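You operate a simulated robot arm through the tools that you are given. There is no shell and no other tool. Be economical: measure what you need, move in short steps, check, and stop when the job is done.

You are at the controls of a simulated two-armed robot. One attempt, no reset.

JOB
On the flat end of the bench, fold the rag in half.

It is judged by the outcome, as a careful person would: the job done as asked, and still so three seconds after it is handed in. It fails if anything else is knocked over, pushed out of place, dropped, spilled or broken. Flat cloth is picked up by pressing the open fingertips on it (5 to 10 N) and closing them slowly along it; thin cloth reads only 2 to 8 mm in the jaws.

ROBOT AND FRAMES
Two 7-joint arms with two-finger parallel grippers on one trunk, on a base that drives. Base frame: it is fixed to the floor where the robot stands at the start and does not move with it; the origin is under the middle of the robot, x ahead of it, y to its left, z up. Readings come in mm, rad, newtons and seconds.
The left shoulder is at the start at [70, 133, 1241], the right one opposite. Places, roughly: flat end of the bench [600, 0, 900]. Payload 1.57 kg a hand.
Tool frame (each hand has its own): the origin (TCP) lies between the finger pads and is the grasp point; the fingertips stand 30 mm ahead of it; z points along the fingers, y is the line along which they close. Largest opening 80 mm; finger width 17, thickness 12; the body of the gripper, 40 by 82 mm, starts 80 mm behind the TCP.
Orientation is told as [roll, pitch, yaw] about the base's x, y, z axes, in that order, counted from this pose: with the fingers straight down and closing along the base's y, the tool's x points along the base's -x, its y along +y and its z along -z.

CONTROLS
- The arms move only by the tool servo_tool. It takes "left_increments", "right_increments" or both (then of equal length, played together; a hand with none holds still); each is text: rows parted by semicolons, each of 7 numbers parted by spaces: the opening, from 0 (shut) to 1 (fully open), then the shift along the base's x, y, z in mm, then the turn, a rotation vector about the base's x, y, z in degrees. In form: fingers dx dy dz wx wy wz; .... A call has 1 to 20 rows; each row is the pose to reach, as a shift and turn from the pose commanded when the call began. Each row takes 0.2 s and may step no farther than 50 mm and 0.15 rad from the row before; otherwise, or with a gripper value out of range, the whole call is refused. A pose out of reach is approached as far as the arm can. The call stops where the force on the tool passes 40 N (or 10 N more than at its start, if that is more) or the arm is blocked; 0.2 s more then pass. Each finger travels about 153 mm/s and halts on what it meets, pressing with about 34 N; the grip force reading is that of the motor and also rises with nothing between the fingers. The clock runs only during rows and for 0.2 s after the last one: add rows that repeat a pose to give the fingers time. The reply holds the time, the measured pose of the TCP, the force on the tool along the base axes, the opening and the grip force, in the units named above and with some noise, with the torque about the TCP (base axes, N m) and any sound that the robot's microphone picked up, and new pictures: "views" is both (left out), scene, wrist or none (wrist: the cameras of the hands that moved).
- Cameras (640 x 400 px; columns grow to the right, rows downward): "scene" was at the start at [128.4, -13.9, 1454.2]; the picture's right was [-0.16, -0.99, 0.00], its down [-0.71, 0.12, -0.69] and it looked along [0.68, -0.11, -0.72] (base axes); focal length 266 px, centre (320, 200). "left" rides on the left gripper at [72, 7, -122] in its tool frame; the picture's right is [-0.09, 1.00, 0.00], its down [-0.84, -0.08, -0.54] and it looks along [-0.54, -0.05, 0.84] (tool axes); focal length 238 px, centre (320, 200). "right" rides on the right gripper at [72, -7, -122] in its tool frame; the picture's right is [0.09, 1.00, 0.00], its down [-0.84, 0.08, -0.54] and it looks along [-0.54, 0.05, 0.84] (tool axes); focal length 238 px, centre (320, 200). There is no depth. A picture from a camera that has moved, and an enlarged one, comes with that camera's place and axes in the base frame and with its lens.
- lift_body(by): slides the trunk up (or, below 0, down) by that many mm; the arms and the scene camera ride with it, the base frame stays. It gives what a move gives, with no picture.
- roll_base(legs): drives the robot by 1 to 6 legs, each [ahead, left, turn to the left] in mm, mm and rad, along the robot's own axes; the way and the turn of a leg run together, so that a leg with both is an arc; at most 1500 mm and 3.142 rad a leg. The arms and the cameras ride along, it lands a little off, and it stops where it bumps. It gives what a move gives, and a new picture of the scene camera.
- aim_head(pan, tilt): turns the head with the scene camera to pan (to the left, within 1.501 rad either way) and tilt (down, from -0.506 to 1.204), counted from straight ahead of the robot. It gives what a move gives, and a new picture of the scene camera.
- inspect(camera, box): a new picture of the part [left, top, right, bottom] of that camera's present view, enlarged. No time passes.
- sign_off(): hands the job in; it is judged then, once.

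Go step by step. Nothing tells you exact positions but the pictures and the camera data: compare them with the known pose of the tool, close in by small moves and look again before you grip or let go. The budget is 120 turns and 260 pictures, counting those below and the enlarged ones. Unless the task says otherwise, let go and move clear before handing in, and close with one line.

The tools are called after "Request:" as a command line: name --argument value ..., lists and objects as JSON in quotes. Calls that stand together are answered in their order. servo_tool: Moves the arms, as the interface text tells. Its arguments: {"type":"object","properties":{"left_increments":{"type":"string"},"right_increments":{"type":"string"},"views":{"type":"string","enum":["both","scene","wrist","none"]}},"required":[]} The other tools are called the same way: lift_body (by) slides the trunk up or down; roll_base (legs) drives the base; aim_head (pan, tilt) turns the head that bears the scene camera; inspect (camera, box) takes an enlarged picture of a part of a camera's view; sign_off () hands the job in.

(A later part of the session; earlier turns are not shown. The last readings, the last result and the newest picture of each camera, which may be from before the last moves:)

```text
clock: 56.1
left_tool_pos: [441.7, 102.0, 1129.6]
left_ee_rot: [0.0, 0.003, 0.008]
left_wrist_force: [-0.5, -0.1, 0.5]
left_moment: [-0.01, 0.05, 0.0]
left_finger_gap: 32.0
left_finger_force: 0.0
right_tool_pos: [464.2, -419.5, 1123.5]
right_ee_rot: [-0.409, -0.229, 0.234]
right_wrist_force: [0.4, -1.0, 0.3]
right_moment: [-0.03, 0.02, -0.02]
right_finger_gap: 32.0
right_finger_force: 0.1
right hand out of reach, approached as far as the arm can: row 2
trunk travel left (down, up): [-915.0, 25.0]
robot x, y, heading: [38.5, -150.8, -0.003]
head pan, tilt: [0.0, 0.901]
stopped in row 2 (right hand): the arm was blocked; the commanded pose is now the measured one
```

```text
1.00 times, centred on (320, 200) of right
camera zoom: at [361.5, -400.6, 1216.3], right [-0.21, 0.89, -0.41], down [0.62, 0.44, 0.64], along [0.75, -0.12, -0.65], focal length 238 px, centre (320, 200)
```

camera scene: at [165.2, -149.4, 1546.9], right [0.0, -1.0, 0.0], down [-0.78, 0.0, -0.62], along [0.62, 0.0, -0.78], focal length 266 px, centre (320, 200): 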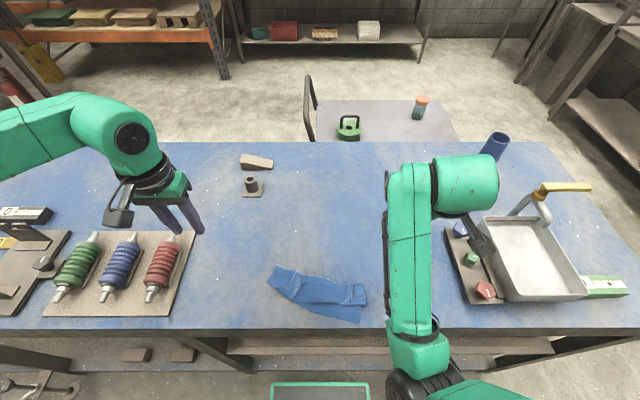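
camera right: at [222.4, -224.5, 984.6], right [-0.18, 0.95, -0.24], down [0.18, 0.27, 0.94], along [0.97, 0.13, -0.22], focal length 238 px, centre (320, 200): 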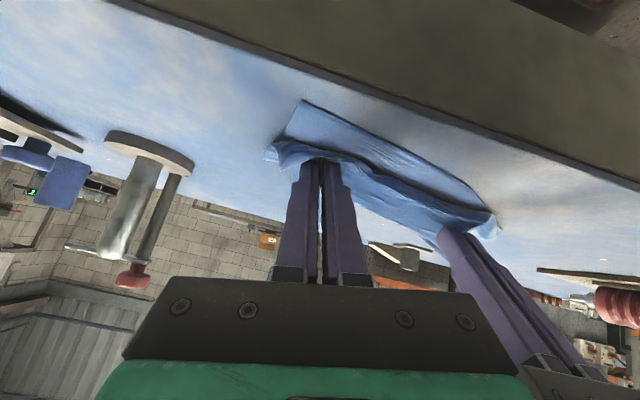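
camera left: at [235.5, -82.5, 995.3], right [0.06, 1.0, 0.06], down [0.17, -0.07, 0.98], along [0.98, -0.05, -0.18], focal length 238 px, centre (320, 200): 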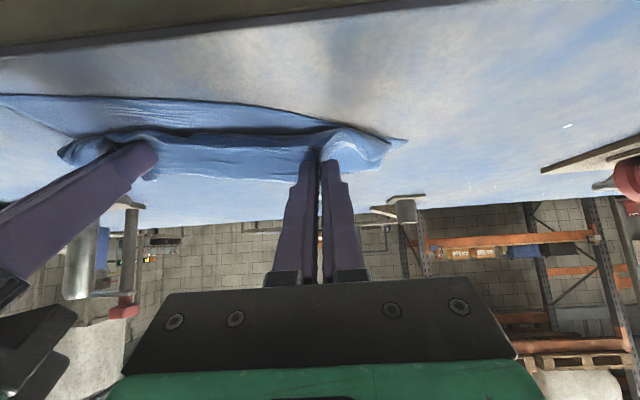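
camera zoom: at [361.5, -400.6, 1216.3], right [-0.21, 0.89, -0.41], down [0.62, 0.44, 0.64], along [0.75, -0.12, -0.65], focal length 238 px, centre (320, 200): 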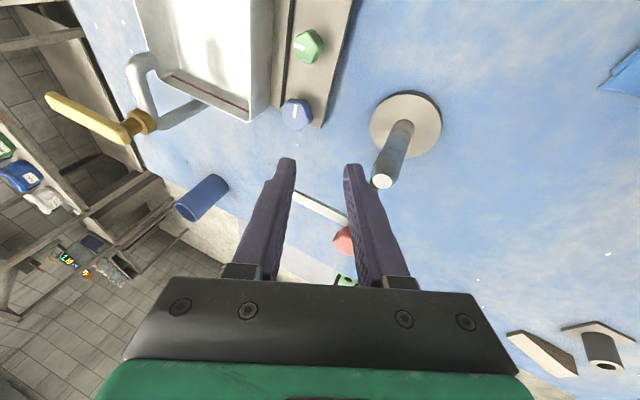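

The rag lies in a loose Z-fold. Before working it again I need the right wrist unwound, so I'll raise the hand and undo the pitch and yaw in small moves.

Request:
servo_tool --right_increments "0.4 0 0 20 0 0 0; 0.4 -10 0 40 0 3 0; 0.4 -20 0 60 0 6 0; 0.4 -30 0 75 0 9 0; 0.4 -40 0 85 0 12 0; 0.4 -50 0 85 0 13 0" --views "none"

Request:
servo_tool --right_increments "0.4 0 0 0 3 0 0; 0.4 0 0 0 6 0 0; 0.4 0 0 0 9 0 0; 0.4 0 0 0 12 0 0; 0.4 0 0 0 15 0 0; 0.4 0 0 0 18 0 0" --views "scene"

```text
clock: 56.7
left_tool_pos: [440.4, 102.6, 1129.7]
left_ee_rot: [-0.003, 0.002, 0.007]
left_wrist_force: [-0.5, 0.2, -0.1]
left_moment: [0.0, 0.02, 0.01]
left_finger_gap: 32.0
left_finger_force: 0.0
right_tool_pos: [451.2, -474.1, 1171.0]
right_ee_rot: [-0.548, -0.152, 0.191]
right_wrist_force: [-0.1, 0.5, 0.3]
right_moment: [-0.01, 0.01, 0.02]
right_finger_gap: 31.8
right_finger_force: 0.1
right hand out of reach, approached as far as the arm can: row 2, 3
trunk travel left (down, up): [-915.0, 25.0]
robot x, y, heading: [39.0, -149.3, 0.001]
head pan, tilt: [0.0, 0.901]
stopped in row 3 (right hand): the arm was blocked; the commanded pose is now the measured one
```

```text
clock: 58.1
left_tool_pos: [439.7, 103.8, 1129.9]
left_ee_rot: [-0.002, 0.001, 0.007]
left_wrist_force: [0.1, 0.1, 0.2]
left_moment: [0.0, -0.01, -0.01]
left_finger_gap: 31.8
left_finger_force: 0.0
right_tool_pos: [458.3, -497.4, 1166.4]
right_ee_rot: [-0.267, -0.203, 0.119]
right_wrist_force: [-0.4, -0.6, 0.1]
right_moment: [0.02, 0.0, -0.02]
right_finger_gap: 31.9
right_finger_force: 0.0
right hand out of reach, approached as far as the arm can: row 5, 6
trunk travel left (down, up): [-915.0, 25.0]
robot x, y, heading: [39.2, -149.5, -0.003]
head pan, tilt: [0.0, 0.901]
camera scene: at [165.1, -149.3, 1546.9], right [0.0, -1.0, 0.0], down [-0.78, 0.0, -0.62], along [0.62, 0.0, -0.78], focal length 266 px, centre (320, 200)
```

scene: 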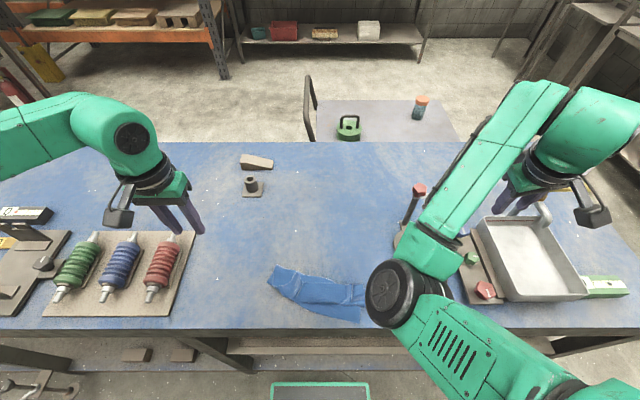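

The right elbow has swung inside. I'll carry the hand high across to the front centre while straightening it, letting the elbow fall back outward.

Request:
servo_tool --right_increments "0.4 10 35 0 0 0 0; 0.4 20 70 0 0 0 0; 0.4 30 105 0 2 2 -1; 0.4 40 140 0 4 4 -2; 0.4 50 175 0 6 6 -3; 0.4 60 210 0 9 8 -4; 0.4 60 245 0 12 10 -5; 0.4 60 280 0 15 11.6 -6.8; 0.4 60 310 0 15 11.6 -6.8; 0.4 60 330 0 15 11.6 -6.8" --views "scene"

```text
clock: 60.3
left_tool_pos: [439.3, 105.0, 1130.1]
left_ee_rot: [-0.004, 0.0, 0.007]
left_wrist_force: [-0.2, -1.0, -0.3]
left_moment: [0.01, 0.02, -0.04]
left_finger_gap: 31.9
left_finger_force: 0.0
right_tool_pos: [577.9, -145.9, 1135.1]
right_ee_rot: [0.041, -0.019, -0.019]
right_wrist_force: [0.0, 0.5, -0.2]
right_moment: [0.0, -0.04, -0.01]
right_finger_gap: 31.9
right_finger_force: 0.0
right hand out of reach, approached as far as the arm can: row 1, 2, 3, 4, 5, 6, 7, 8, 9, 10
trunk travel left (down, up): [-915.0, 25.0]
robot x, y, heading: [40.0, -152.2, -0.0]
head pan, tilt: [0.0, 0.901]
camera scene: at [164.4, -148.4, 1546.9], right [0.0, -1.0, 0.0], down [-0.78, 0.0, -0.62], along [0.62, 0.0, -0.78], focal length 266 px, centre (320, 200)
```

scene: 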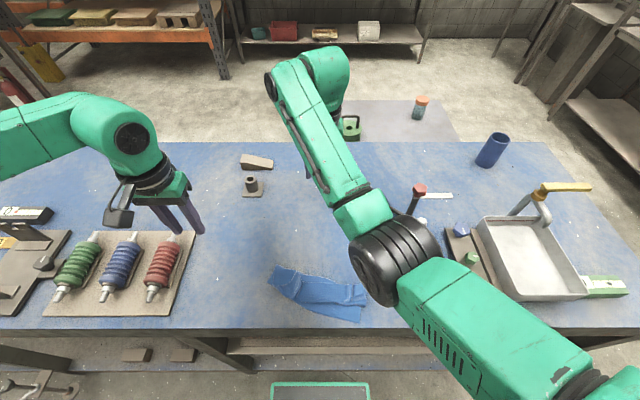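

That worked: the right arm is upright with its elbow outside. I'll bring it back to its own side, lower the trunk again and view the rag.

Request:
servo_tool --right_increments "0.4 -15 -15 0 0 0 0; 0.4 -30 -35 0 0 0 0; 0.4 -50 -60 0 0 0 0; 0.4 -70 -90 0 -1 0 0; 0.4 -90 -120 0 -2 1 1; 0.4 -105 -150 0 -2 1 1; 0.4 -115 -170 0 -2 1 1" --views "none"

Request:
lift_body --by -100

Request:
inspect --camera "scene" --box '[240, 200, 400, 310]'

Request:
inspect --camera "scene" --box '[0, 0, 640, 400]'

```text
clock: 62.1
left_tool_pos: [439.4, 102.6, 1128.3]
left_ee_rot: [-0.004, 0.0, 0.007]
left_wrist_force: [-0.9, 0.8, 0.2]
left_moment: [0.02, -0.01, 0.01]
left_finger_gap: 32.1
left_finger_force: 0.1
right_tool_pos: [529.3, -358.2, 1057.9]
right_ee_rot: [-0.08, -0.031, -0.057]
right_wrist_force: [-1.0, -0.9, -0.5]
right_moment: [0.02, 0.01, -0.02]
right_finger_gap: 31.7
right_finger_force: 0.0
right hand out of reach, approached as far as the arm can: row 1, 2, 3, 4, 5, 6, 7
trunk travel left (down, up): [-915.0, 25.0]
robot x, y, heading: [39.5, -147.5, -0.003]
head pan, tilt: [0.0, 0.901]
stopped in row 7 (right hand): the arm was blocked; the commanded pose is now the measured one
```

```text
clock: 63.0
left_tool_pos: [440.8, 103.8, 1064.5]
left_ee_rot: [-0.002, 0.002, 0.006]
left_wrist_force: [1.2, -1.7, 0.5]
left_moment: [0.02, 0.02, -0.02]
left_finger_gap: 32.0
left_finger_force: 0.0
right_tool_pos: [532.1, -359.6, 995.5]
right_ee_rot: [-0.089, -0.046, -0.058]
right_wrist_force: [1.2, 5.1, 4.1]
right_moment: [-0.39, -0.24, 0.2]
right_finger_gap: 30.5
right_finger_force: 0.0
trunk travel left (down, up): [-851.0, 89.0]
robot x, y, heading: [42.4, -148.3, -0.0]
head pan, tilt: [0.0, 0.901]
stopped: the force on the tool passed its limit (the readings are from after the stop); the commanded pose is now the measured one
```

```text
3.64 times, centred on (320, 255) of scene
camera zoom: at [167.0, -148.4, 1481.7], right [0.0, -1.0, 0.0], down [-0.78, 0.0, -0.62], along [0.62, 0.0, -0.78], focal length 968 px, centre (320, 0)
```

zoom: 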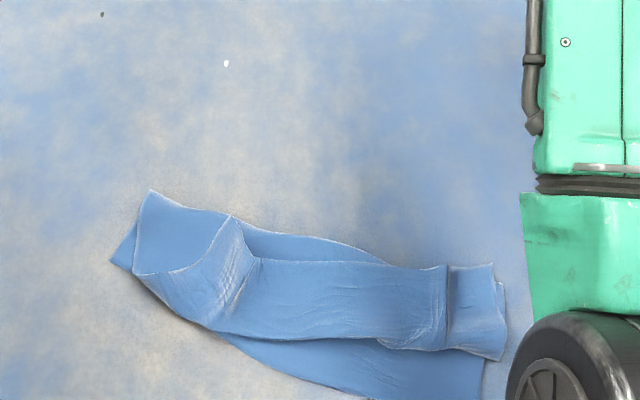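

```text
1.00 times, centred on (320, 200) of scene
camera zoom: at [167.0, -148.4, 1481.7], right [0.0, -1.0, 0.0], down [-0.78, 0.0, -0.62], along [0.62, 0.0, -0.78], focal length 266 px, centre (320, 200)
```

zoom: 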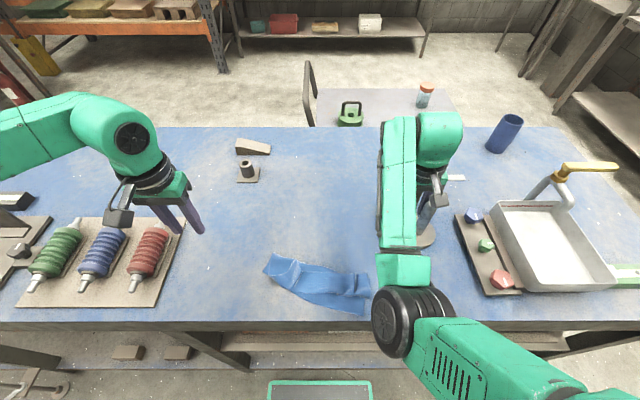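

The right hand came down next to the post stand and the trunk stopped on contact. I'll go straight back up at once.

Request:
lift_body --by 85

Request:
inspect --camera "right" --box '[0, 0, 640, 400]'

Request:
inspect --camera "scene" --box '[340, 100, 560, 260]'

```text
clock: 64.2
left_tool_pos: [439.7, 103.1, 1150.2]
left_ee_rot: [0.0, -0.001, 0.006]
left_wrist_force: [-0.1, -0.1, 0.8]
left_moment: [0.0, -0.01, -0.01]
left_finger_gap: 31.9
left_finger_force: 0.0
right_tool_pos: [528.9, -359.1, 1083.1]
right_ee_rot: [-0.089, -0.043, -0.057]
right_wrist_force: [0.0, -0.3, -0.6]
right_moment: [-0.03, -0.04, 0.01]
right_finger_gap: 32.0
right_finger_force: 0.1
trunk travel left (down, up): [-936.0, 4.0]
robot x, y, heading: [42.8, -146.5, -0.002]
head pan, tilt: [0.0, 0.901]
```

```text
1.00 times, centred on (320, 200) of right
camera zoom: at [452.8, -350.3, 1198.4], right [-0.03, 1.0, -0.09], down [0.82, 0.08, 0.57], along [0.57, -0.06, -0.82], focal length 238 px, centre (320, 200)
```

zoom: 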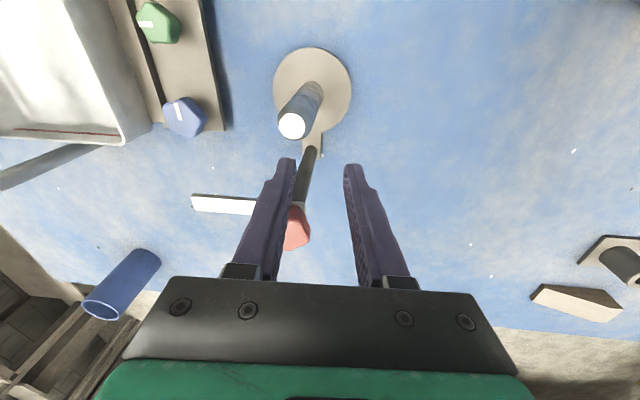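

```text
2.50 times, centred on (450, 180) of scene
camera zoom: at [164.9, -149.0, 1567.9], right [0.0, -1.0, 0.0], down [-0.78, 0.0, -0.62], along [0.62, 0.0, -0.78], focal length 665 px, centre (-5, 250)
```

zoom: 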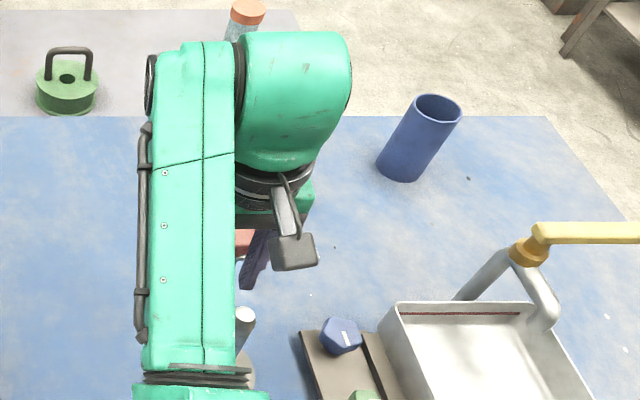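

The stand is still upright and in place. I'll move the right hand left, clear of it, before lowering anything.

Request:
servo_tool --right_increments "0.4 0 10 8 0 0 0; 0.4 -5 25 15 1 0 0; 0.4 -10 45 20 2 1 1; 0.4 -20 65 20 3 2 2; 0.4 -30 80 20 4 2.5 3; 0.4 -40 90 20 5 2.5 3; 0.4 -40 90 20 5 2.5 3" --views "scene"

```text
clock: 66.0
left_tool_pos: [440.4, 102.9, 1150.7]
left_ee_rot: [-0.002, 0.0, 0.007]
left_wrist_force: [0.3, 0.1, 0.7]
left_moment: [0.01, 0.01, -0.01]
left_finger_gap: 32.0
left_finger_force: 0.1
right_tool_pos: [526.3, -333.4, 1068.6]
right_ee_rot: [-0.109, -0.033, -0.078]
right_wrist_force: [0.1, 0.0, -0.3]
right_moment: [0.04, -0.01, 0.03]
right_finger_gap: 31.6
right_finger_force: 0.1
right hand out of reach, approached as far as the arm can: row 2, 3, 4, 5, 6, 7
trunk travel left (down, up): [-936.0, 4.0]
robot x, y, heading: [41.9, -147.4, -0.0]
head pan, tilt: [0.0, 0.901]
stopped in row 7 (right hand): the arm was blocked; the commanded pose is now the measured one
camera scene: at [165.0, -149.3, 1567.9], right [0.0, -1.0, 0.0], down [-0.78, 0.0, -0.62], along [0.62, 0.0, -0.78], focal length 266 px, centre (320, 200)
```

scene: 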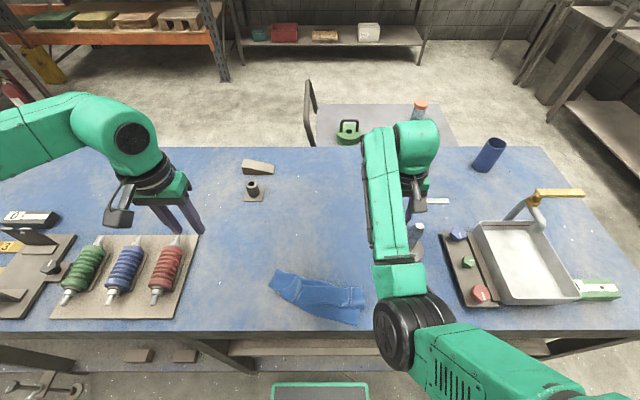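

The right arm is at a joint limit on this side. I'll take it back to centre and farther left and lower over bare bench, so the elbow swings out, then return.

Request:
servo_tool --right_increments "0.4 5 30 20 1 0 1; 0.4 10 65 40 2 1 2; 0.4 20 105 60 4 1 3; 0.4 30 145 65 6 2 4; 0.4 40 185 65 6 2 4.5; 0.4 40 220 60 6 2 4.5; 0.4 40 255 50 6 2 4.5; 0.4 40 280 40 6 2 4.5; 0.4 40 285 10 6 2 4.5; 0.4 40 285 -20 6 2 4.5; 0.4 40 285 -50 6 2 4.5" --views "scene"

```text
clock: 68.4
left_tool_pos: [439.7, 104.2, 1150.5]
left_ee_rot: [-0.003, 0.0, 0.008]
left_wrist_force: [0.0, -0.4, -0.2]
left_moment: [-0.03, -0.01, 0.0]
left_finger_gap: 32.0
left_finger_force: 0.0
right_tool_pos: [563.2, -56.2, 1047.5]
right_ee_rot: [-0.002, 0.005, 0.004]
right_wrist_force: [0.5, -0.7, -0.4]
right_moment: [-0.01, 0.0, 0.01]
right_finger_gap: 32.3
right_finger_force: 0.1
right hand out of reach, approached as far as the arm can: row 2, 3, 4, 9, 10, 11
trunk travel left (down, up): [-936.0, 4.0]
robot x, y, heading: [35.3, -147.7, -0.002]
head pan, tilt: [0.0, 0.901]
camera scene: at [164.8, -148.6, 1567.9], right [0.0, -1.0, 0.0], down [-0.78, 0.0, -0.62], along [0.62, 0.0, -0.78], focal length 266 px, centre (320, 200)
```

scene: 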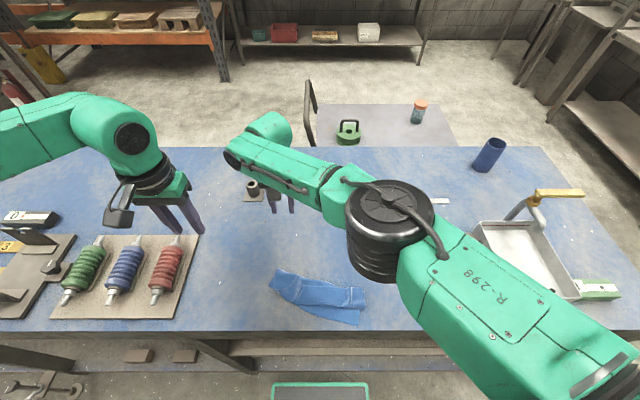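

Upright now with the elbow well out. I'll move the hand back to the right at this height and see whether it stays free.

Request:
servo_tool --right_increments "0.4 0 -20 30 0 0 0; 0.4 0 -45 40 0 0 0; 0.4 -5 -70 45 0 0 0; 0.4 -10 -95 45 0 0 0; 0.4 -15 -120 45 0 0 0; 0.4 -20 -145 45 0 0 0; 0.4 -20 -165 45 0 0 0; 0.4 -20 -180 45 0 0 0" --views "scene"

```text
clock: 70.2
left_tool_pos: [440.3, 102.5, 1152.0]
left_ee_rot: [-0.001, -0.001, 0.008]
left_wrist_force: [0.0, 0.4, -0.9]
left_moment: [0.02, 0.0, -0.03]
left_finger_gap: 32.1
left_finger_force: 0.0
right_tool_pos: [543.4, -238.7, 1091.8]
right_ee_rot: [-0.001, 0.007, 0.004]
right_wrist_force: [0.2, 0.6, 0.0]
right_moment: [0.0, -0.04, 0.04]
right_finger_gap: 31.9
right_finger_force: 0.0
trunk travel left (down, up): [-936.0, 4.0]
robot x, y, heading: [40.4, -147.4, -0.0]
head pan, tilt: [0.0, 0.901]
camera scene: at [165.1, -149.9, 1567.9], right [0.0, -1.0, 0.0], down [-0.78, 0.0, -0.62], along [0.62, 0.0, -0.78], focal length 266 px, centre (320, 200)
```

scene: 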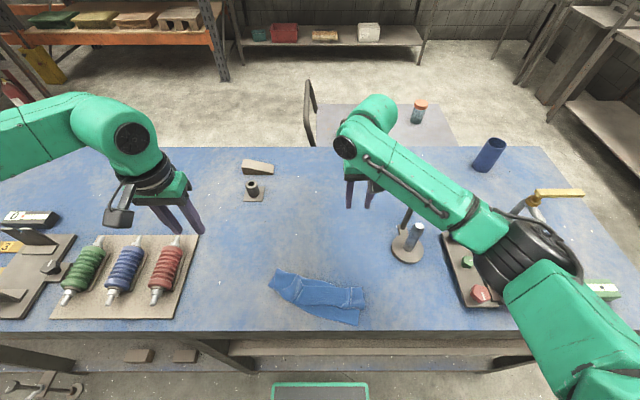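

The right arm is back in its good posture. Lowering the trunk to working height.

Request:
lift_body --by -110

Request:
inspect --camera "scene" --box '[240, 210, 400, 320]'

```text
clock: 71.6
left_tool_pos: [438.9, 102.5, 1039.9]
left_ee_rot: [0.0, 0.001, 0.007]
left_wrist_force: [-0.6, 0.4, -0.2]
left_moment: [0.01, 0.02, 0.01]
left_finger_gap: 32.0
left_finger_force: 0.1
right_tool_pos: [544.8, -237.5, 981.2]
right_ee_rot: [-0.001, 0.007, 0.003]
right_wrist_force: [-1.1, 0.1, -0.3]
right_moment: [-0.02, 0.02, -0.02]
right_finger_gap: 31.9
right_finger_force: 0.1
trunk travel left (down, up): [-826.0, 114.0]
robot x, y, heading: [42.5, -147.8, -0.001]
head pan, tilt: [0.0, 0.901]
```

```text
3.64 times, centred on (320, 265) of scene
camera zoom: at [164.8, -149.1, 1457.9], right [0.0, -1.0, 0.0], down [-0.78, 0.0, -0.62], along [0.62, 0.0, -0.78], focal length 968 px, centre (320, -36)
```

zoom: 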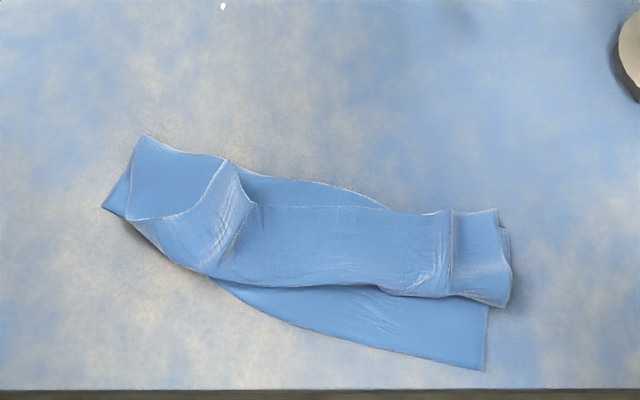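

The rag is Z-folded and turned about 20°, with the old pinch ridges still standing at about [415,−100] and [390,−222]. I'll hover over those to look closely, planning to regrip the free edge there.

Request:
servo_tool --left_increments "0.5 -3 -28 0 0 0 0; 0.5 -6 -56 0 0 0 0; 0.5 -9 -84 0 0 0 0; 0.5 -12 -112 0 0 0 0; 0.5 -16 -140 0 0 0 0; 0.5 -20 -170 -10 0 0 0; 0.5 -24 -200 -25 0 0 0; 0.5 -24 -202 -45 0 0 0; 0.5 -24 -202 -45 0 0 0" --right_increments "0.5 0 0 15 0 0 0; 0.5 -20 2 20 0 0 0; 0.5 -42 4 20 0 0 0; 0.5 -64 6 20 0 0 0; 0.5 -86 8 20 0 0 0; 0.5 -108 10 20 0 0 0; 0.5 -132 13 20 0 0 0; 0.5 -155 15 20 0 0 0; 0.5 -155 15 15 0 0 0" --views "both"

```text
clock: 73.6
left_tool_pos: [416.4, -96.0, 994.1]
left_ee_rot: [-0.003, 0.001, 0.008]
left_wrist_force: [0.0, -0.3, 0.0]
left_moment: [0.01, -0.01, 0.04]
left_finger_gap: 40.1
left_finger_force: 0.0
right_tool_pos: [388.7, -221.4, 995.9]
right_ee_rot: [-0.002, 0.008, 0.004]
right_wrist_force: [0.4, -0.3, 0.5]
right_moment: [-0.05, 0.01, -0.01]
right_finger_gap: 39.9
right_finger_force: 0.1
trunk travel left (down, up): [-826.0, 114.0]
robot x, y, heading: [39.2, -146.4, -0.002]
head pan, tilt: [0.0, 0.901]
camera scene: at [165.2, -148.8, 1457.8], right [0.0, -1.0, 0.0], down [-0.78, 0.0, -0.62], along [0.62, 0.0, -0.78], focal length 266 px, centre (320, 200)
camera right: at [318.2, -227.9, 1116.0], right [-0.1, 1.0, 0.0], down [0.84, 0.08, 0.54], along [0.53, 0.05, -0.84], focal length 238 px, centre (320, 200)
camera left: at [345.3, -90.9, 1116.6], right [0.09, 1.0, 0.0], down [0.84, -0.07, 0.54], along [0.54, -0.05, -0.84], focal length 238 px, centre (320, 200)
```

scene: 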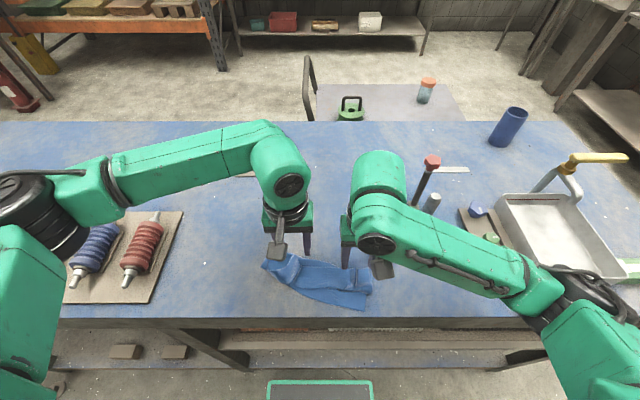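
right: 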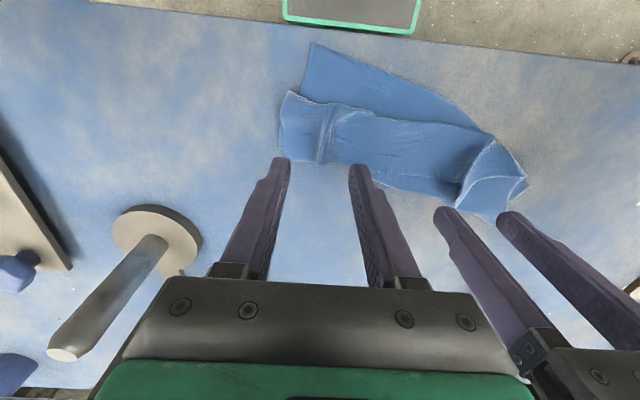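
left: 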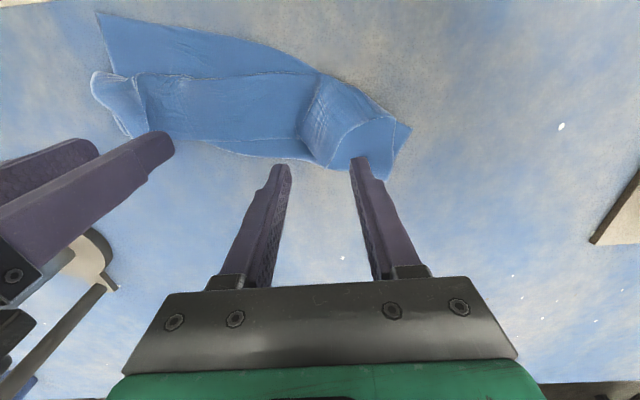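

Request:
inspect --camera "left" --box '[80, 0, 430, 200]'

Request:
inspect --camera "right" --box '[260, 20, 550, 220]'

```text
1.83 times, centred on (255, 100) of left
camera zoom: at [345.3, -90.9, 1116.6], right [0.09, 1.0, 0.0], down [0.84, -0.07, 0.54], along [0.54, -0.05, -0.84], focal length 436 px, centre (439, 383)
```

zoom: 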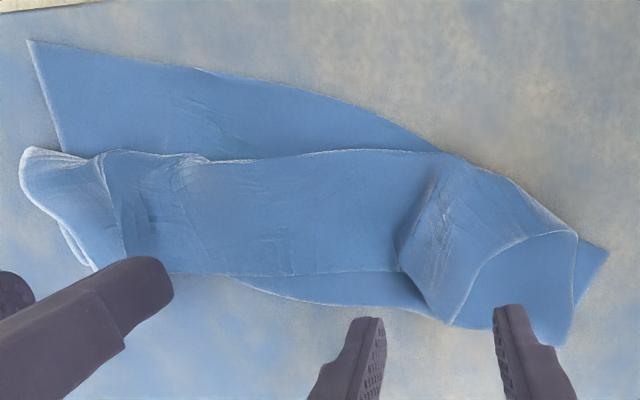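

```text
2.00 times, centred on (405, 120) of right
camera zoom: at [318.2, -227.9, 1116.0], right [-0.1, 1.0, 0.0], down [0.84, 0.08, 0.54], along [0.53, 0.05, -0.84], focal length 477 px, centre (150, 360)
```

zoom: 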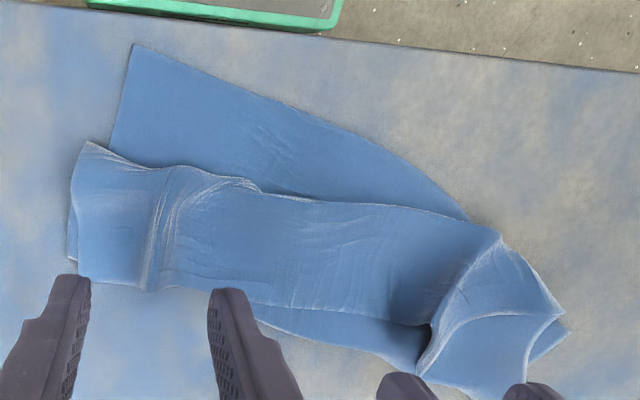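

Clear view: the free edge lies on top, pointing away from me. I'll lower both hands astride the old ridges, 9 mm in from the free edge, and feel for contact.

Request:
servo_tool --left_increments "0.5 0 0 -10 0 0 0; 0.5 0 0 -20 0 0 0; 0.5 0 0 -28 0 0 0; 0.5 0 0 -34 0 0 0; 0.5 0 0 -37 0 0 0; 0.5 0 0 -39 0 0 0; 0.5 0 0 -41 0 0 0; 0.5 0 0 -41 0 0 0" --right_increments "0.5 2 2 -10 0 0 0; 0.5 2 2 -20 0 0 0; 0.5 2 2 -28 0 0 0; 0.5 2 2 -34 0 0 0; 0.5 2 2 -38 0 0 0; 0.5 2 2 -41 0 0 0; 0.5 2 2 -43 0 0 0; 0.5 2 2 -43 0 0 0" --views "wrist"

```text
clock: 75.4
left_tool_pos: [417.0, -99.1, 955.1]
left_ee_rot: [-0.002, 0.0, 0.007]
left_wrist_force: [0.3, -0.7, 0.6]
left_moment: [0.06, -0.03, -0.01]
left_finger_gap: 39.9
left_finger_force: 0.1
right_tool_pos: [391.2, -219.2, 953.8]
right_ee_rot: [0.0, 0.007, 0.002]
right_wrist_force: [0.0, 0.1, 1.2]
right_moment: [-0.02, -0.03, 0.01]
right_finger_gap: 40.0
right_finger_force: 0.0
trunk travel left (down, up): [-826.0, 114.0]
robot x, y, heading: [41.1, -148.8, 0.002]
head pan, tilt: [0.0, 0.901]
camera right: at [320.9, -225.8, 1073.7], right [-0.1, 1.0, 0.0], down [0.84, 0.08, 0.54], along [0.53, 0.05, -0.84], focal length 238 px, centre (320, 200)
camera left: at [343.8, -92.8, 1076.1], right [0.09, 1.0, 0.0], down [0.84, -0.07, 0.54], along [0.54, -0.05, -0.84], focal length 238 px, centre (320, 200)
```

right: 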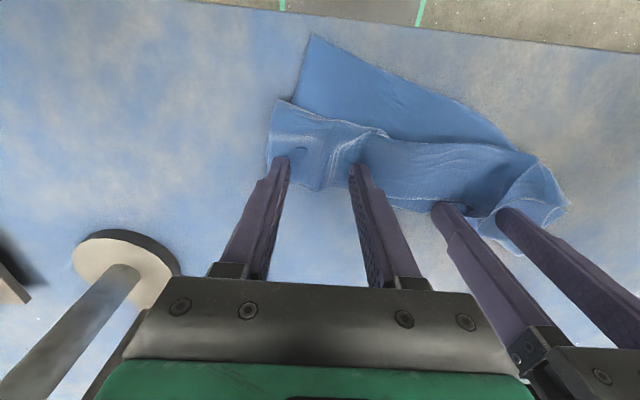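
left: 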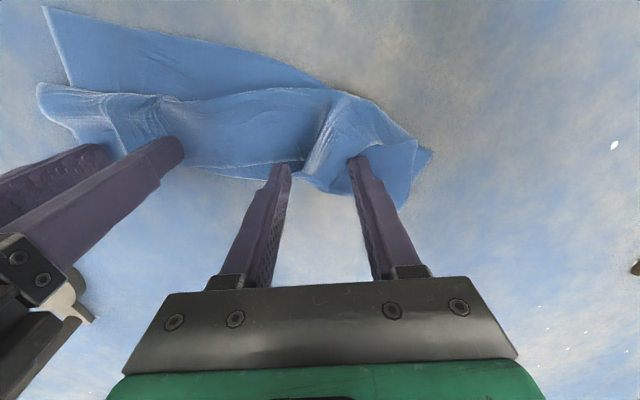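

Both ridges are between the fingers. I'll press slightly and close slowly.

Request:
servo_tool --left_increments "0.5 0 0 -2 0 0 0; 0.5 0 0 -3.5 0 0 0; 0.46 0 0 -3.5 0 0 0; 0.42 0 0 -3.5 0 0 0; 0.38 0 0 -3.5 0 0 0; 0.34 0 0 -3.5 0 0 0; 0.3 0 0 -3.5 0 0 0; 0.27 0 0 -3.5 0 0 0; 0.24 0 0 -3.5 0 0 0; 0.21 0 0 -3.5 0 0 0; 0.18 0 0 -3.5 0 0 0; 0.15 0 0 -3.5 0 0 0; 0.12 0 0 -3.5 0 0 0; 0.09 0 0 -3 0 0 0; 0.06 0 0 -3 0 0 0; 0.03 0 0 -3 0 0 0; 0 0 0 -3 0 0 0; 0 0 0 -3 0 0 0; 0 0 0 -3 0 0 0" --right_increments "0.5 0 0 -1.5 0 0 0; 0.5 0 0 -2.5 0 0 0; 0.46 0 0 -2.5 0 0 0; 0.42 0 0 -2.5 0 0 0; 0.38 0 0 -2.5 0 0 0; 0.34 0 0 -2.5 0 0 0; 0.3 0 0 -2.5 0 0 0; 0.27 0 0 -2.5 0 0 0; 0.24 0 0 -2.5 0 0 0; 0.21 0 0 -2.5 0 0 0; 0.18 0 0 -2.5 0 0 0; 0.15 0 0 -2.5 0 0 0; 0.12 0 0 -2.5 0 0 0; 0.09 0 0 -2 0 0 0; 0.06 0 0 -2 0 0 0; 0.03 0 0 -2 0 0 0; 0 0 0 -2 0 0 0; 0 0 0 -2 0 0 0; 0 0 0 -2 0 0 0" --views "wrist"

```text
clock: 79.4
left_tool_pos: [412.3, -99.6, 953.1]
left_ee_rot: [-0.003, 0.0, 0.005]
left_wrist_force: [-3.0, -16.2, 5.4]
left_moment: [-0.54, 0.14, 0.17]
left_finger_gap: 2.5
left_finger_force: 23.7
right_tool_pos: [388.0, -219.2, 952.4]
right_ee_rot: [0.002, 0.004, 0.005]
right_wrist_force: [-0.1, 17.2, 14.6]
right_moment: [0.46, 0.02, -0.03]
right_finger_gap: 2.6
right_finger_force: 24.0
trunk travel left (down, up): [-826.0, 114.0]
robot x, y, heading: [39.6, -149.4, 0.004]
head pan, tilt: [0.0, 0.901]
camera right: at [318.3, -225.1, 1072.7], right [-0.1, 1.0, 0.0], down [0.84, 0.08, 0.54], along [0.54, 0.05, -0.84], focal length 238 px, centre (320, 200)
camera left: at [340.9, -93.0, 1074.6], right [0.09, 1.0, 0.0], down [0.84, -0.07, 0.54], along [0.54, -0.05, -0.84], focal length 238 px, centre (320, 200)
```

right: 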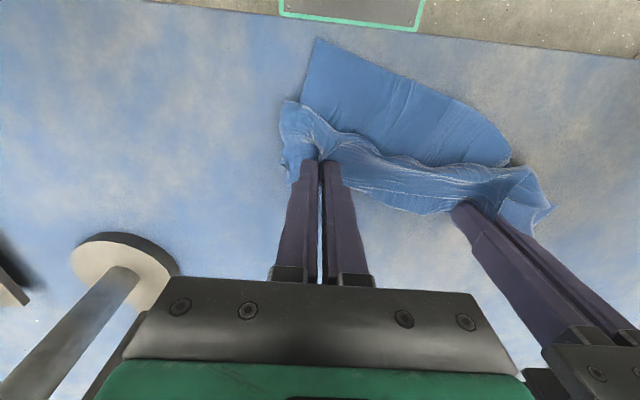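
left: 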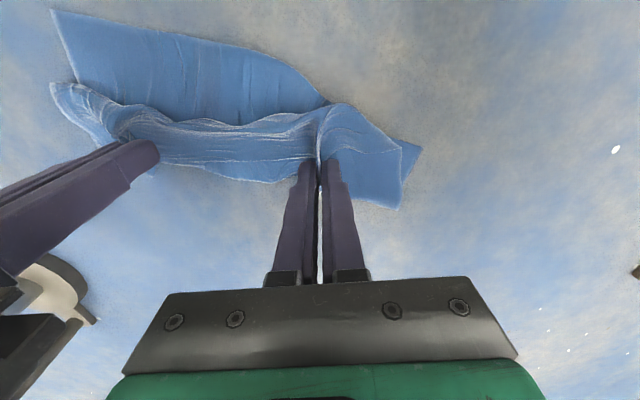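

Both hands again hold a single ridge (2.5 mm). New plan: lift the rag until it hangs freely, lay its bottom edge far away, walk the hands back to lay half, then carry the held edge forward over it. That matches the way the cloth leaves the fingers.

Request:
servo_tool --left_increments "0 0 -2 15 0 0 0; 0 5 -3 40 0 0 0; 0 15 -3 65 0 0 0; 0 25 -3 90 0 0 0; 0 38 -3 115 0 0 0; 0 50 -3 140 0 0 0; 0 65 -3 165 0 0 0; 0 80 -3 190 0 0 0; 0 88 -3 212 0 0 0; 0 88 -3 217 0 0 0; 0 88 -3 217 0 0 0; 0 88 -3 217 0 0 0" --right_increments "0 0 2 15 0 0 0; 0 8 3 40 0 0 0; 0 20 3 65 0 0 0; 0 34 3 90 0 0 0; 0 50 3 115 0 0 0; 0 68 3 140 0 0 0; 0 86 3 165 0 0 0; 0 102 3 190 0 0 0; 0 112 3 212 0 0 0; 0 112 3 217 0 0 0; 0 112 3 217 0 0 0; 0 112 3 217 0 0 0" --views "both"

```text
clock: 82.0
left_tool_pos: [502.6, -101.8, 1168.8]
left_ee_rot: [-0.001, -0.002, 0.007]
left_wrist_force: [0.6, -6.3, -0.5]
left_moment: [-0.22, -0.01, 0.04]
left_finger_gap: 2.4
left_finger_force: 24.0
right_tool_pos: [504.3, -215.5, 1168.3]
right_ee_rot: [0.0, 0.008, 0.006]
right_wrist_force: [-0.4, 5.6, -1.1]
right_moment: [0.15, 0.01, 0.02]
right_finger_gap: 2.3
right_finger_force: 23.6
trunk travel left (down, up): [-826.0, 114.0]
robot x, y, heading: [39.5, -149.0, -0.002]
head pan, tilt: [0.0, 0.901]
camera scene: at [165.1, -149.2, 1457.9], right [0.0, -1.0, 0.0], down [-0.78, 0.0, -0.62], along [0.62, 0.0, -0.78], focal length 266 px, centre (320, 200)
camera right: at [433.5, -222.7, 1287.5], right [-0.1, 1.0, 0.0], down [0.84, 0.08, 0.54], along [0.53, 0.05, -0.84], focal length 238 px, centre (320, 200)
camera left: at [431.6, -95.3, 1290.8], right [0.09, 1.0, 0.0], down [0.84, -0.07, 0.54], along [0.54, -0.05, -0.84], focal length 238 px, centre (320, 200)
```

scene: 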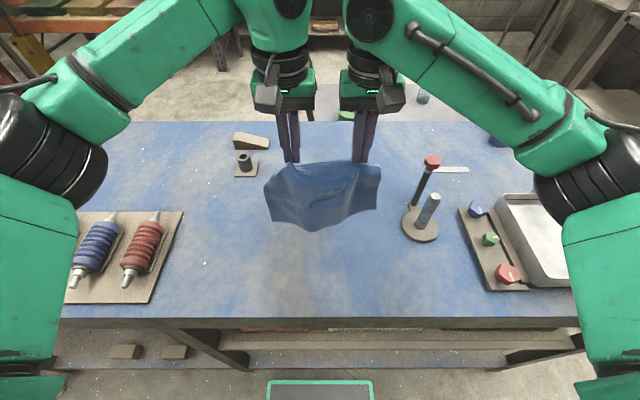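
right: 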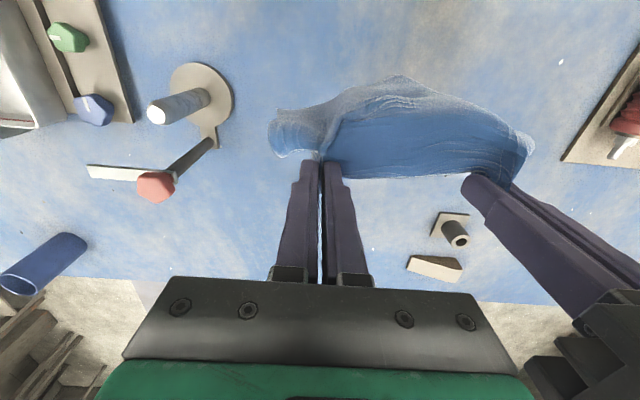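
left: 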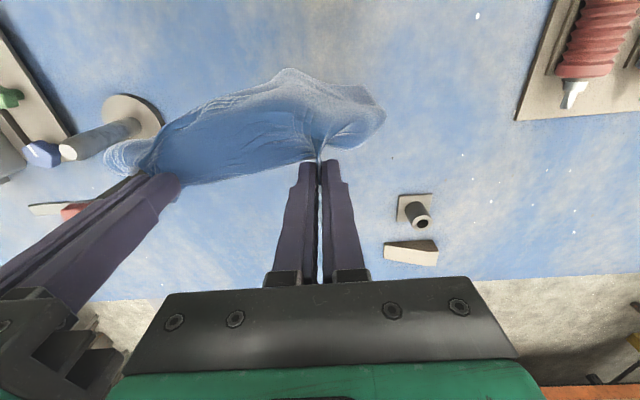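

Request:
inspect --camera "scene" --box '[240, 130, 400, 240]'

```text
3.64 times, centred on (320, 185) of scene
camera zoom: at [165.1, -149.2, 1457.9], right [0.0, -1.0, 0.0], down [-0.78, 0.0, -0.62], along [0.62, 0.0, -0.78], focal length 968 px, centre (320, 254)
```

zoom: 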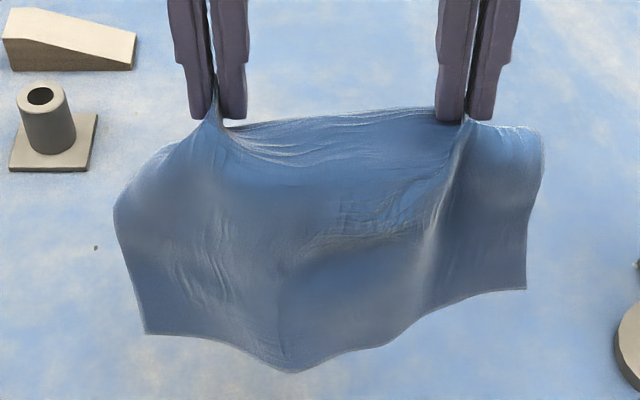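

The rag hangs freely and nearly square. I'll take it forward, lower until the bottom edge touches, then lay the first half while drawing the hands back.

Request:
servo_tool --left_increments "0 20 0 0 0 0 0; 0 40 0 0 0 0 0; 0 60 0 0 0 0 0; 0 70 0 0 0 0 0; 0 72 0 -10 0 0 0; 0 72 0 -20 0 0 0; 0 72 0 -28 0 0 0; 0 72 0 -35 0 0 0; 0 68 0 -42 0 0 0; 0 62 0 -50 0 0 0; 0 54 0 -58 0 0 0; 0 46 0 -66 0 0 0; 0 38 0 -74 0 0 0; 0 30 0 -82 0 0 0; 0 22 0 -90 0 0 0; 0 14 0 -98 0 0 0; 0 14 0 -98 0 0 0" --right_increments "0 20 0 0 0 0 0; 0 40 0 0 0 0 0; 0 60 0 0 0 0 0; 0 70 0 0 0 0 0; 0 72 0 -10 0 0 0; 0 72 0 -20 0 0 0; 0 72 0 -28 0 0 0; 0 72 0 -35 0 0 0; 0 68 0 -42 0 0 0; 0 62 0 -50 0 0 0; 0 54 0 -58 0 0 0; 0 46 0 -66 0 0 0; 0 38 0 -74 0 0 0; 0 30 0 -82 0 0 0; 0 22 0 -90 0 0 0; 0 14 0 -98 0 0 0; 0 14 0 -98 0 0 0" --views "both"

Request:
inspect --camera "scene" --box '[240, 150, 400, 260]'

```text
clock: 85.6
left_tool_pos: [517.1, -102.4, 1069.9]
left_ee_rot: [-0.002, 0.001, 0.008]
left_wrist_force: [1.0, -5.6, 0.4]
left_moment: [-0.15, 0.01, 0.04]
left_finger_gap: 2.6
left_finger_force: 23.7
right_tool_pos: [518.0, -216.7, 1070.9]
right_ee_rot: [0.001, 0.007, 0.004]
right_wrist_force: [-0.7, 5.5, 0.9]
right_moment: [0.13, 0.0, 0.03]
right_finger_gap: 2.4
right_finger_force: 23.2
trunk travel left (down, up): [-826.0, 114.0]
robot x, y, heading: [39.4, -150.3, 0.001]
head pan, tilt: [0.0, 0.901]
camera scene: at [165.2, -149.1, 1457.8], right [0.0, -1.0, 0.0], down [-0.78, 0.0, -0.62], along [0.62, 0.0, -0.78], focal length 266 px, centre (320, 200)
camera right: at [447.5, -223.1, 1190.6], right [-0.1, 1.0, 0.0], down [0.84, 0.08, 0.54], along [0.53, 0.05, -0.84], focal length 238 px, centre (320, 200)
camera left: at [445.7, -96.4, 1192.7], right [0.09, 1.0, 0.0], down [0.84, -0.07, 0.54], along [0.54, -0.05, -0.84], focal length 238 px, centre (320, 200)
```

scene: 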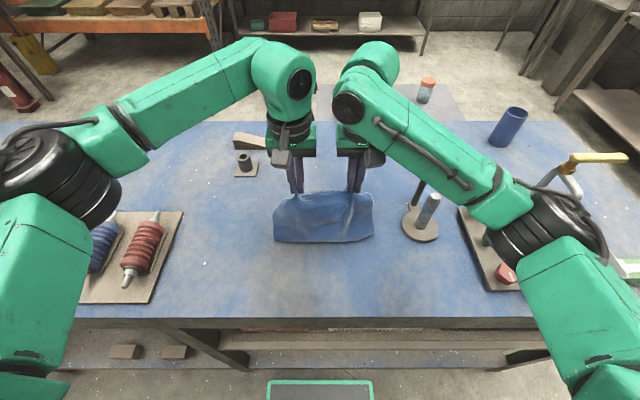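
right: 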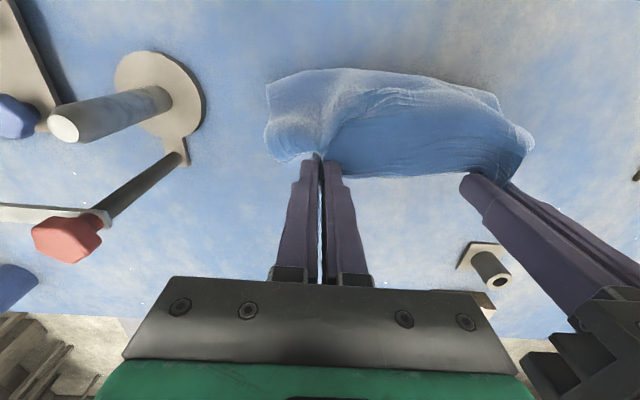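
left: 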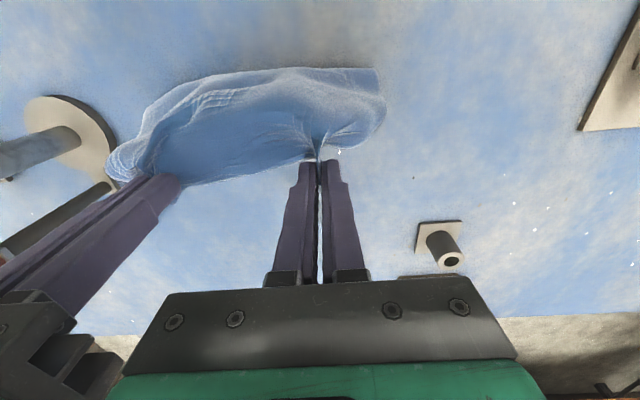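

```text
3.64 times, centred on (320, 205) of scene
camera zoom: at [165.2, -149.1, 1457.8], right [0.0, -1.0, 0.0], down [-0.78, 0.0, -0.62], along [0.62, 0.0, -0.78], focal length 968 px, centre (320, 182)
```

zoom: 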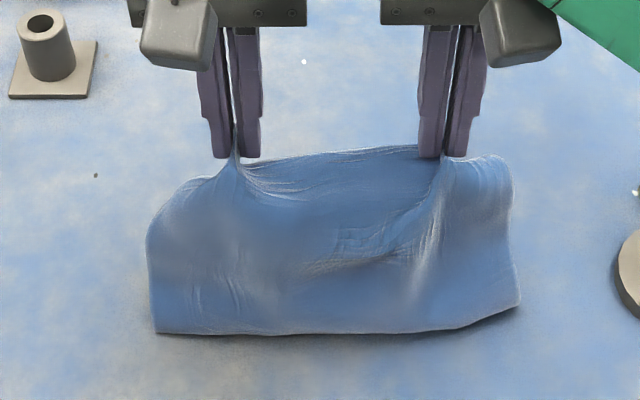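

Request:
inspect --camera "right" --box '[250, 40, 550, 200]'

Request:
inspect --camera "left" --box '[90, 40, 410, 200]'

```text
2.13 times, centred on (400, 120) of right
camera zoom: at [447.5, -223.1, 1190.6], right [-0.1, 1.0, 0.0], down [0.84, 0.08, 0.54], along [0.53, 0.05, -0.84], focal length 508 px, centre (149, 371)
```

zoom: 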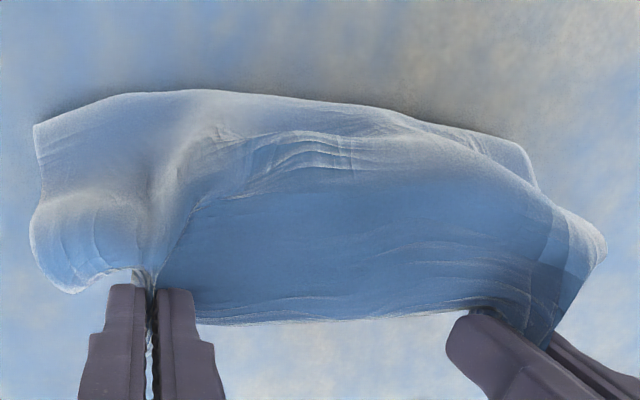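

```text
2.00 times, centred on (250, 120) of left
camera zoom: at [445.7, -96.4, 1192.7], right [0.09, 1.0, 0.0], down [0.84, -0.07, 0.54], along [0.54, -0.05, -0.84], focal length 477 px, centre (460, 360)
```

zoom: 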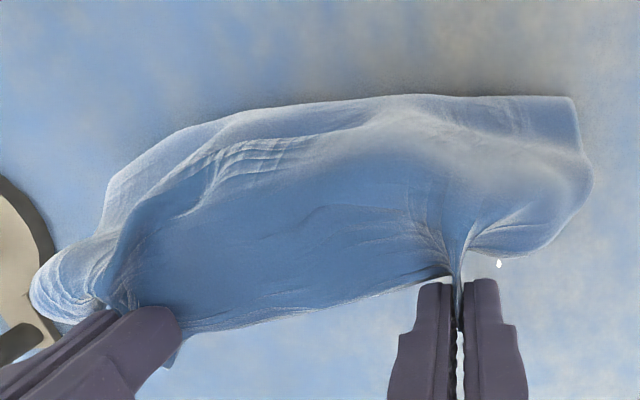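

The bottom edge is only just touching, on my side of the hands, and the right side hangs a bit short. I'll lift slightly, go farther forward, level it by lowering the right hand more, set it down and then draw back to lay the half.

Request:
servo_tool --left_increments "0 15 0 12 0 0 0; 0 35 0 15 0 0 0; 0 55 0 15 0 0 0; 0 72 0 15 0 0 0; 0 75 0 15 0 0 0; 0 75 0 0 0 0 0; 0 75 0 -12 0 0 0; 0 75 0 -24 0 0 0; 0 72 0 -34 0 0 0; 0 64 0 -38 0 0 0; 0 54 0 -42 0 0 0; 0 42 0 -44 0 0 0; 0 30 0 -46 0 0 0; 0 18 0 -46 0 0 0; 0 6 0 -46 0 0 0; 0 -6 0 -46 0 0 0; 0 -18 0 -46 0 0 0; 0 -18 0 -46 0 0 0" --right_increments "0 15 0 10 0 0 0; 0 35 0 9 0 0 0; 0 55 0 5 0 0 0; 0 72 0 0 0 0 0; 0 75 0 -3 0 0 0; 0 75 0 -18 0 0 0; 0 75 0 -30 0 0 0; 0 75 0 -42 0 0 0; 0 72 0 -50 0 0 0; 0 64 0 -52 0 0 0; 0 54 0 -54 0 0 0; 0 42 0 -54 0 0 0; 0 30 0 -54 0 0 0; 0 18 0 -54 0 0 0; 0 6 0 -54 0 0 0; 0 -6 0 -54 0 0 0; 0 -18 0 -54 0 0 0; 0 -18 0 -54 0 0 0" --views "both"

Request:
inspect --camera "scene" --box '[240, 170, 400, 280]'

```text
clock: 89.4
left_tool_pos: [499.8, -101.7, 1025.5]
left_ee_rot: [-0.001, -0.001, 0.006]
left_wrist_force: [0.7, -6.1, -1.1]
left_moment: [-0.24, -0.02, 0.09]
left_finger_gap: 2.8
left_finger_force: 23.8
right_tool_pos: [500.1, -216.9, 1016.8]
right_ee_rot: [-0.003, 0.01, 0.002]
right_wrist_force: [-1.3, 6.3, 0.8]
right_moment: [0.24, 0.02, 0.05]
right_finger_gap: 2.5
right_finger_force: 23.6
trunk travel left (down, up): [-826.0, 114.0]
robot x, y, heading: [42.1, -148.5, -0.005]
head pan, tilt: [0.0, 0.901]
camera scene: at [165.4, -149.0, 1457.8], right [0.0, -1.0, 0.0], down [-0.78, 0.0, -0.62], along [0.62, 0.0, -0.78], focal length 266 px, centre (320, 200)
camera right: at [430.2, -222.6, 1137.4], right [-0.1, 1.0, 0.0], down [0.84, 0.08, 0.54], along [0.53, 0.05, -0.84], focal length 238 px, centre (320, 200)
camera left: at [427.7, -95.4, 1146.9], right [0.09, 1.0, 0.0], down [0.84, -0.07, 0.54], along [0.54, -0.05, -0.84], focal length 238 px, centre (320, 200)
```

scene: 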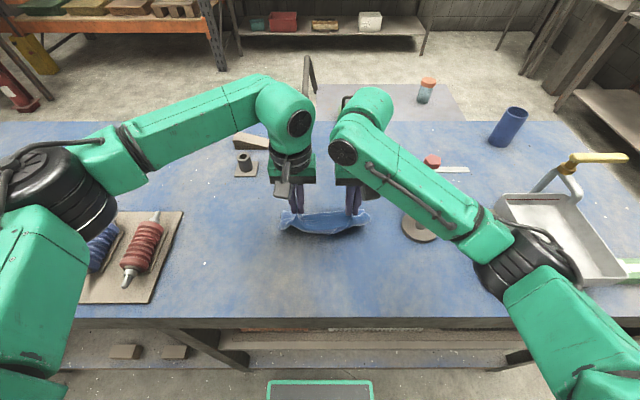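
right: 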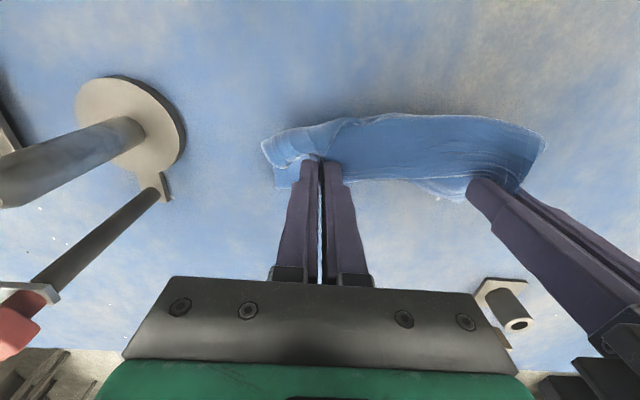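
left: 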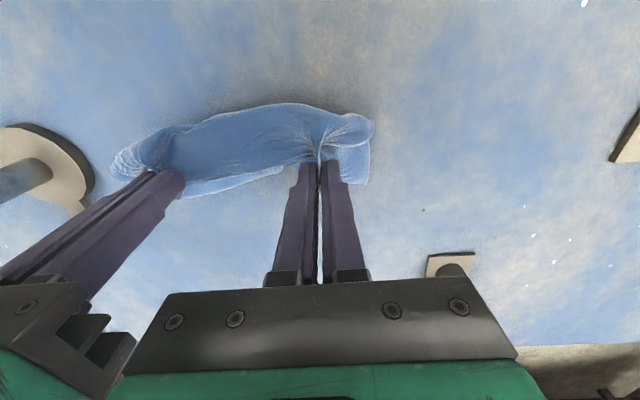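

```text
3.64 times, centred on (320, 225) of scene
camera zoom: at [165.4, -149.0, 1457.8], right [0.0, -1.0, 0.0], down [-0.78, 0.0, -0.62], along [0.62, 0.0, -0.78], focal length 968 px, centre (320, 109)
```

zoom: 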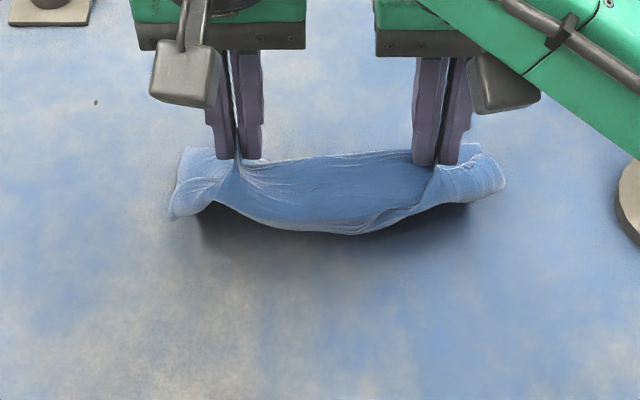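

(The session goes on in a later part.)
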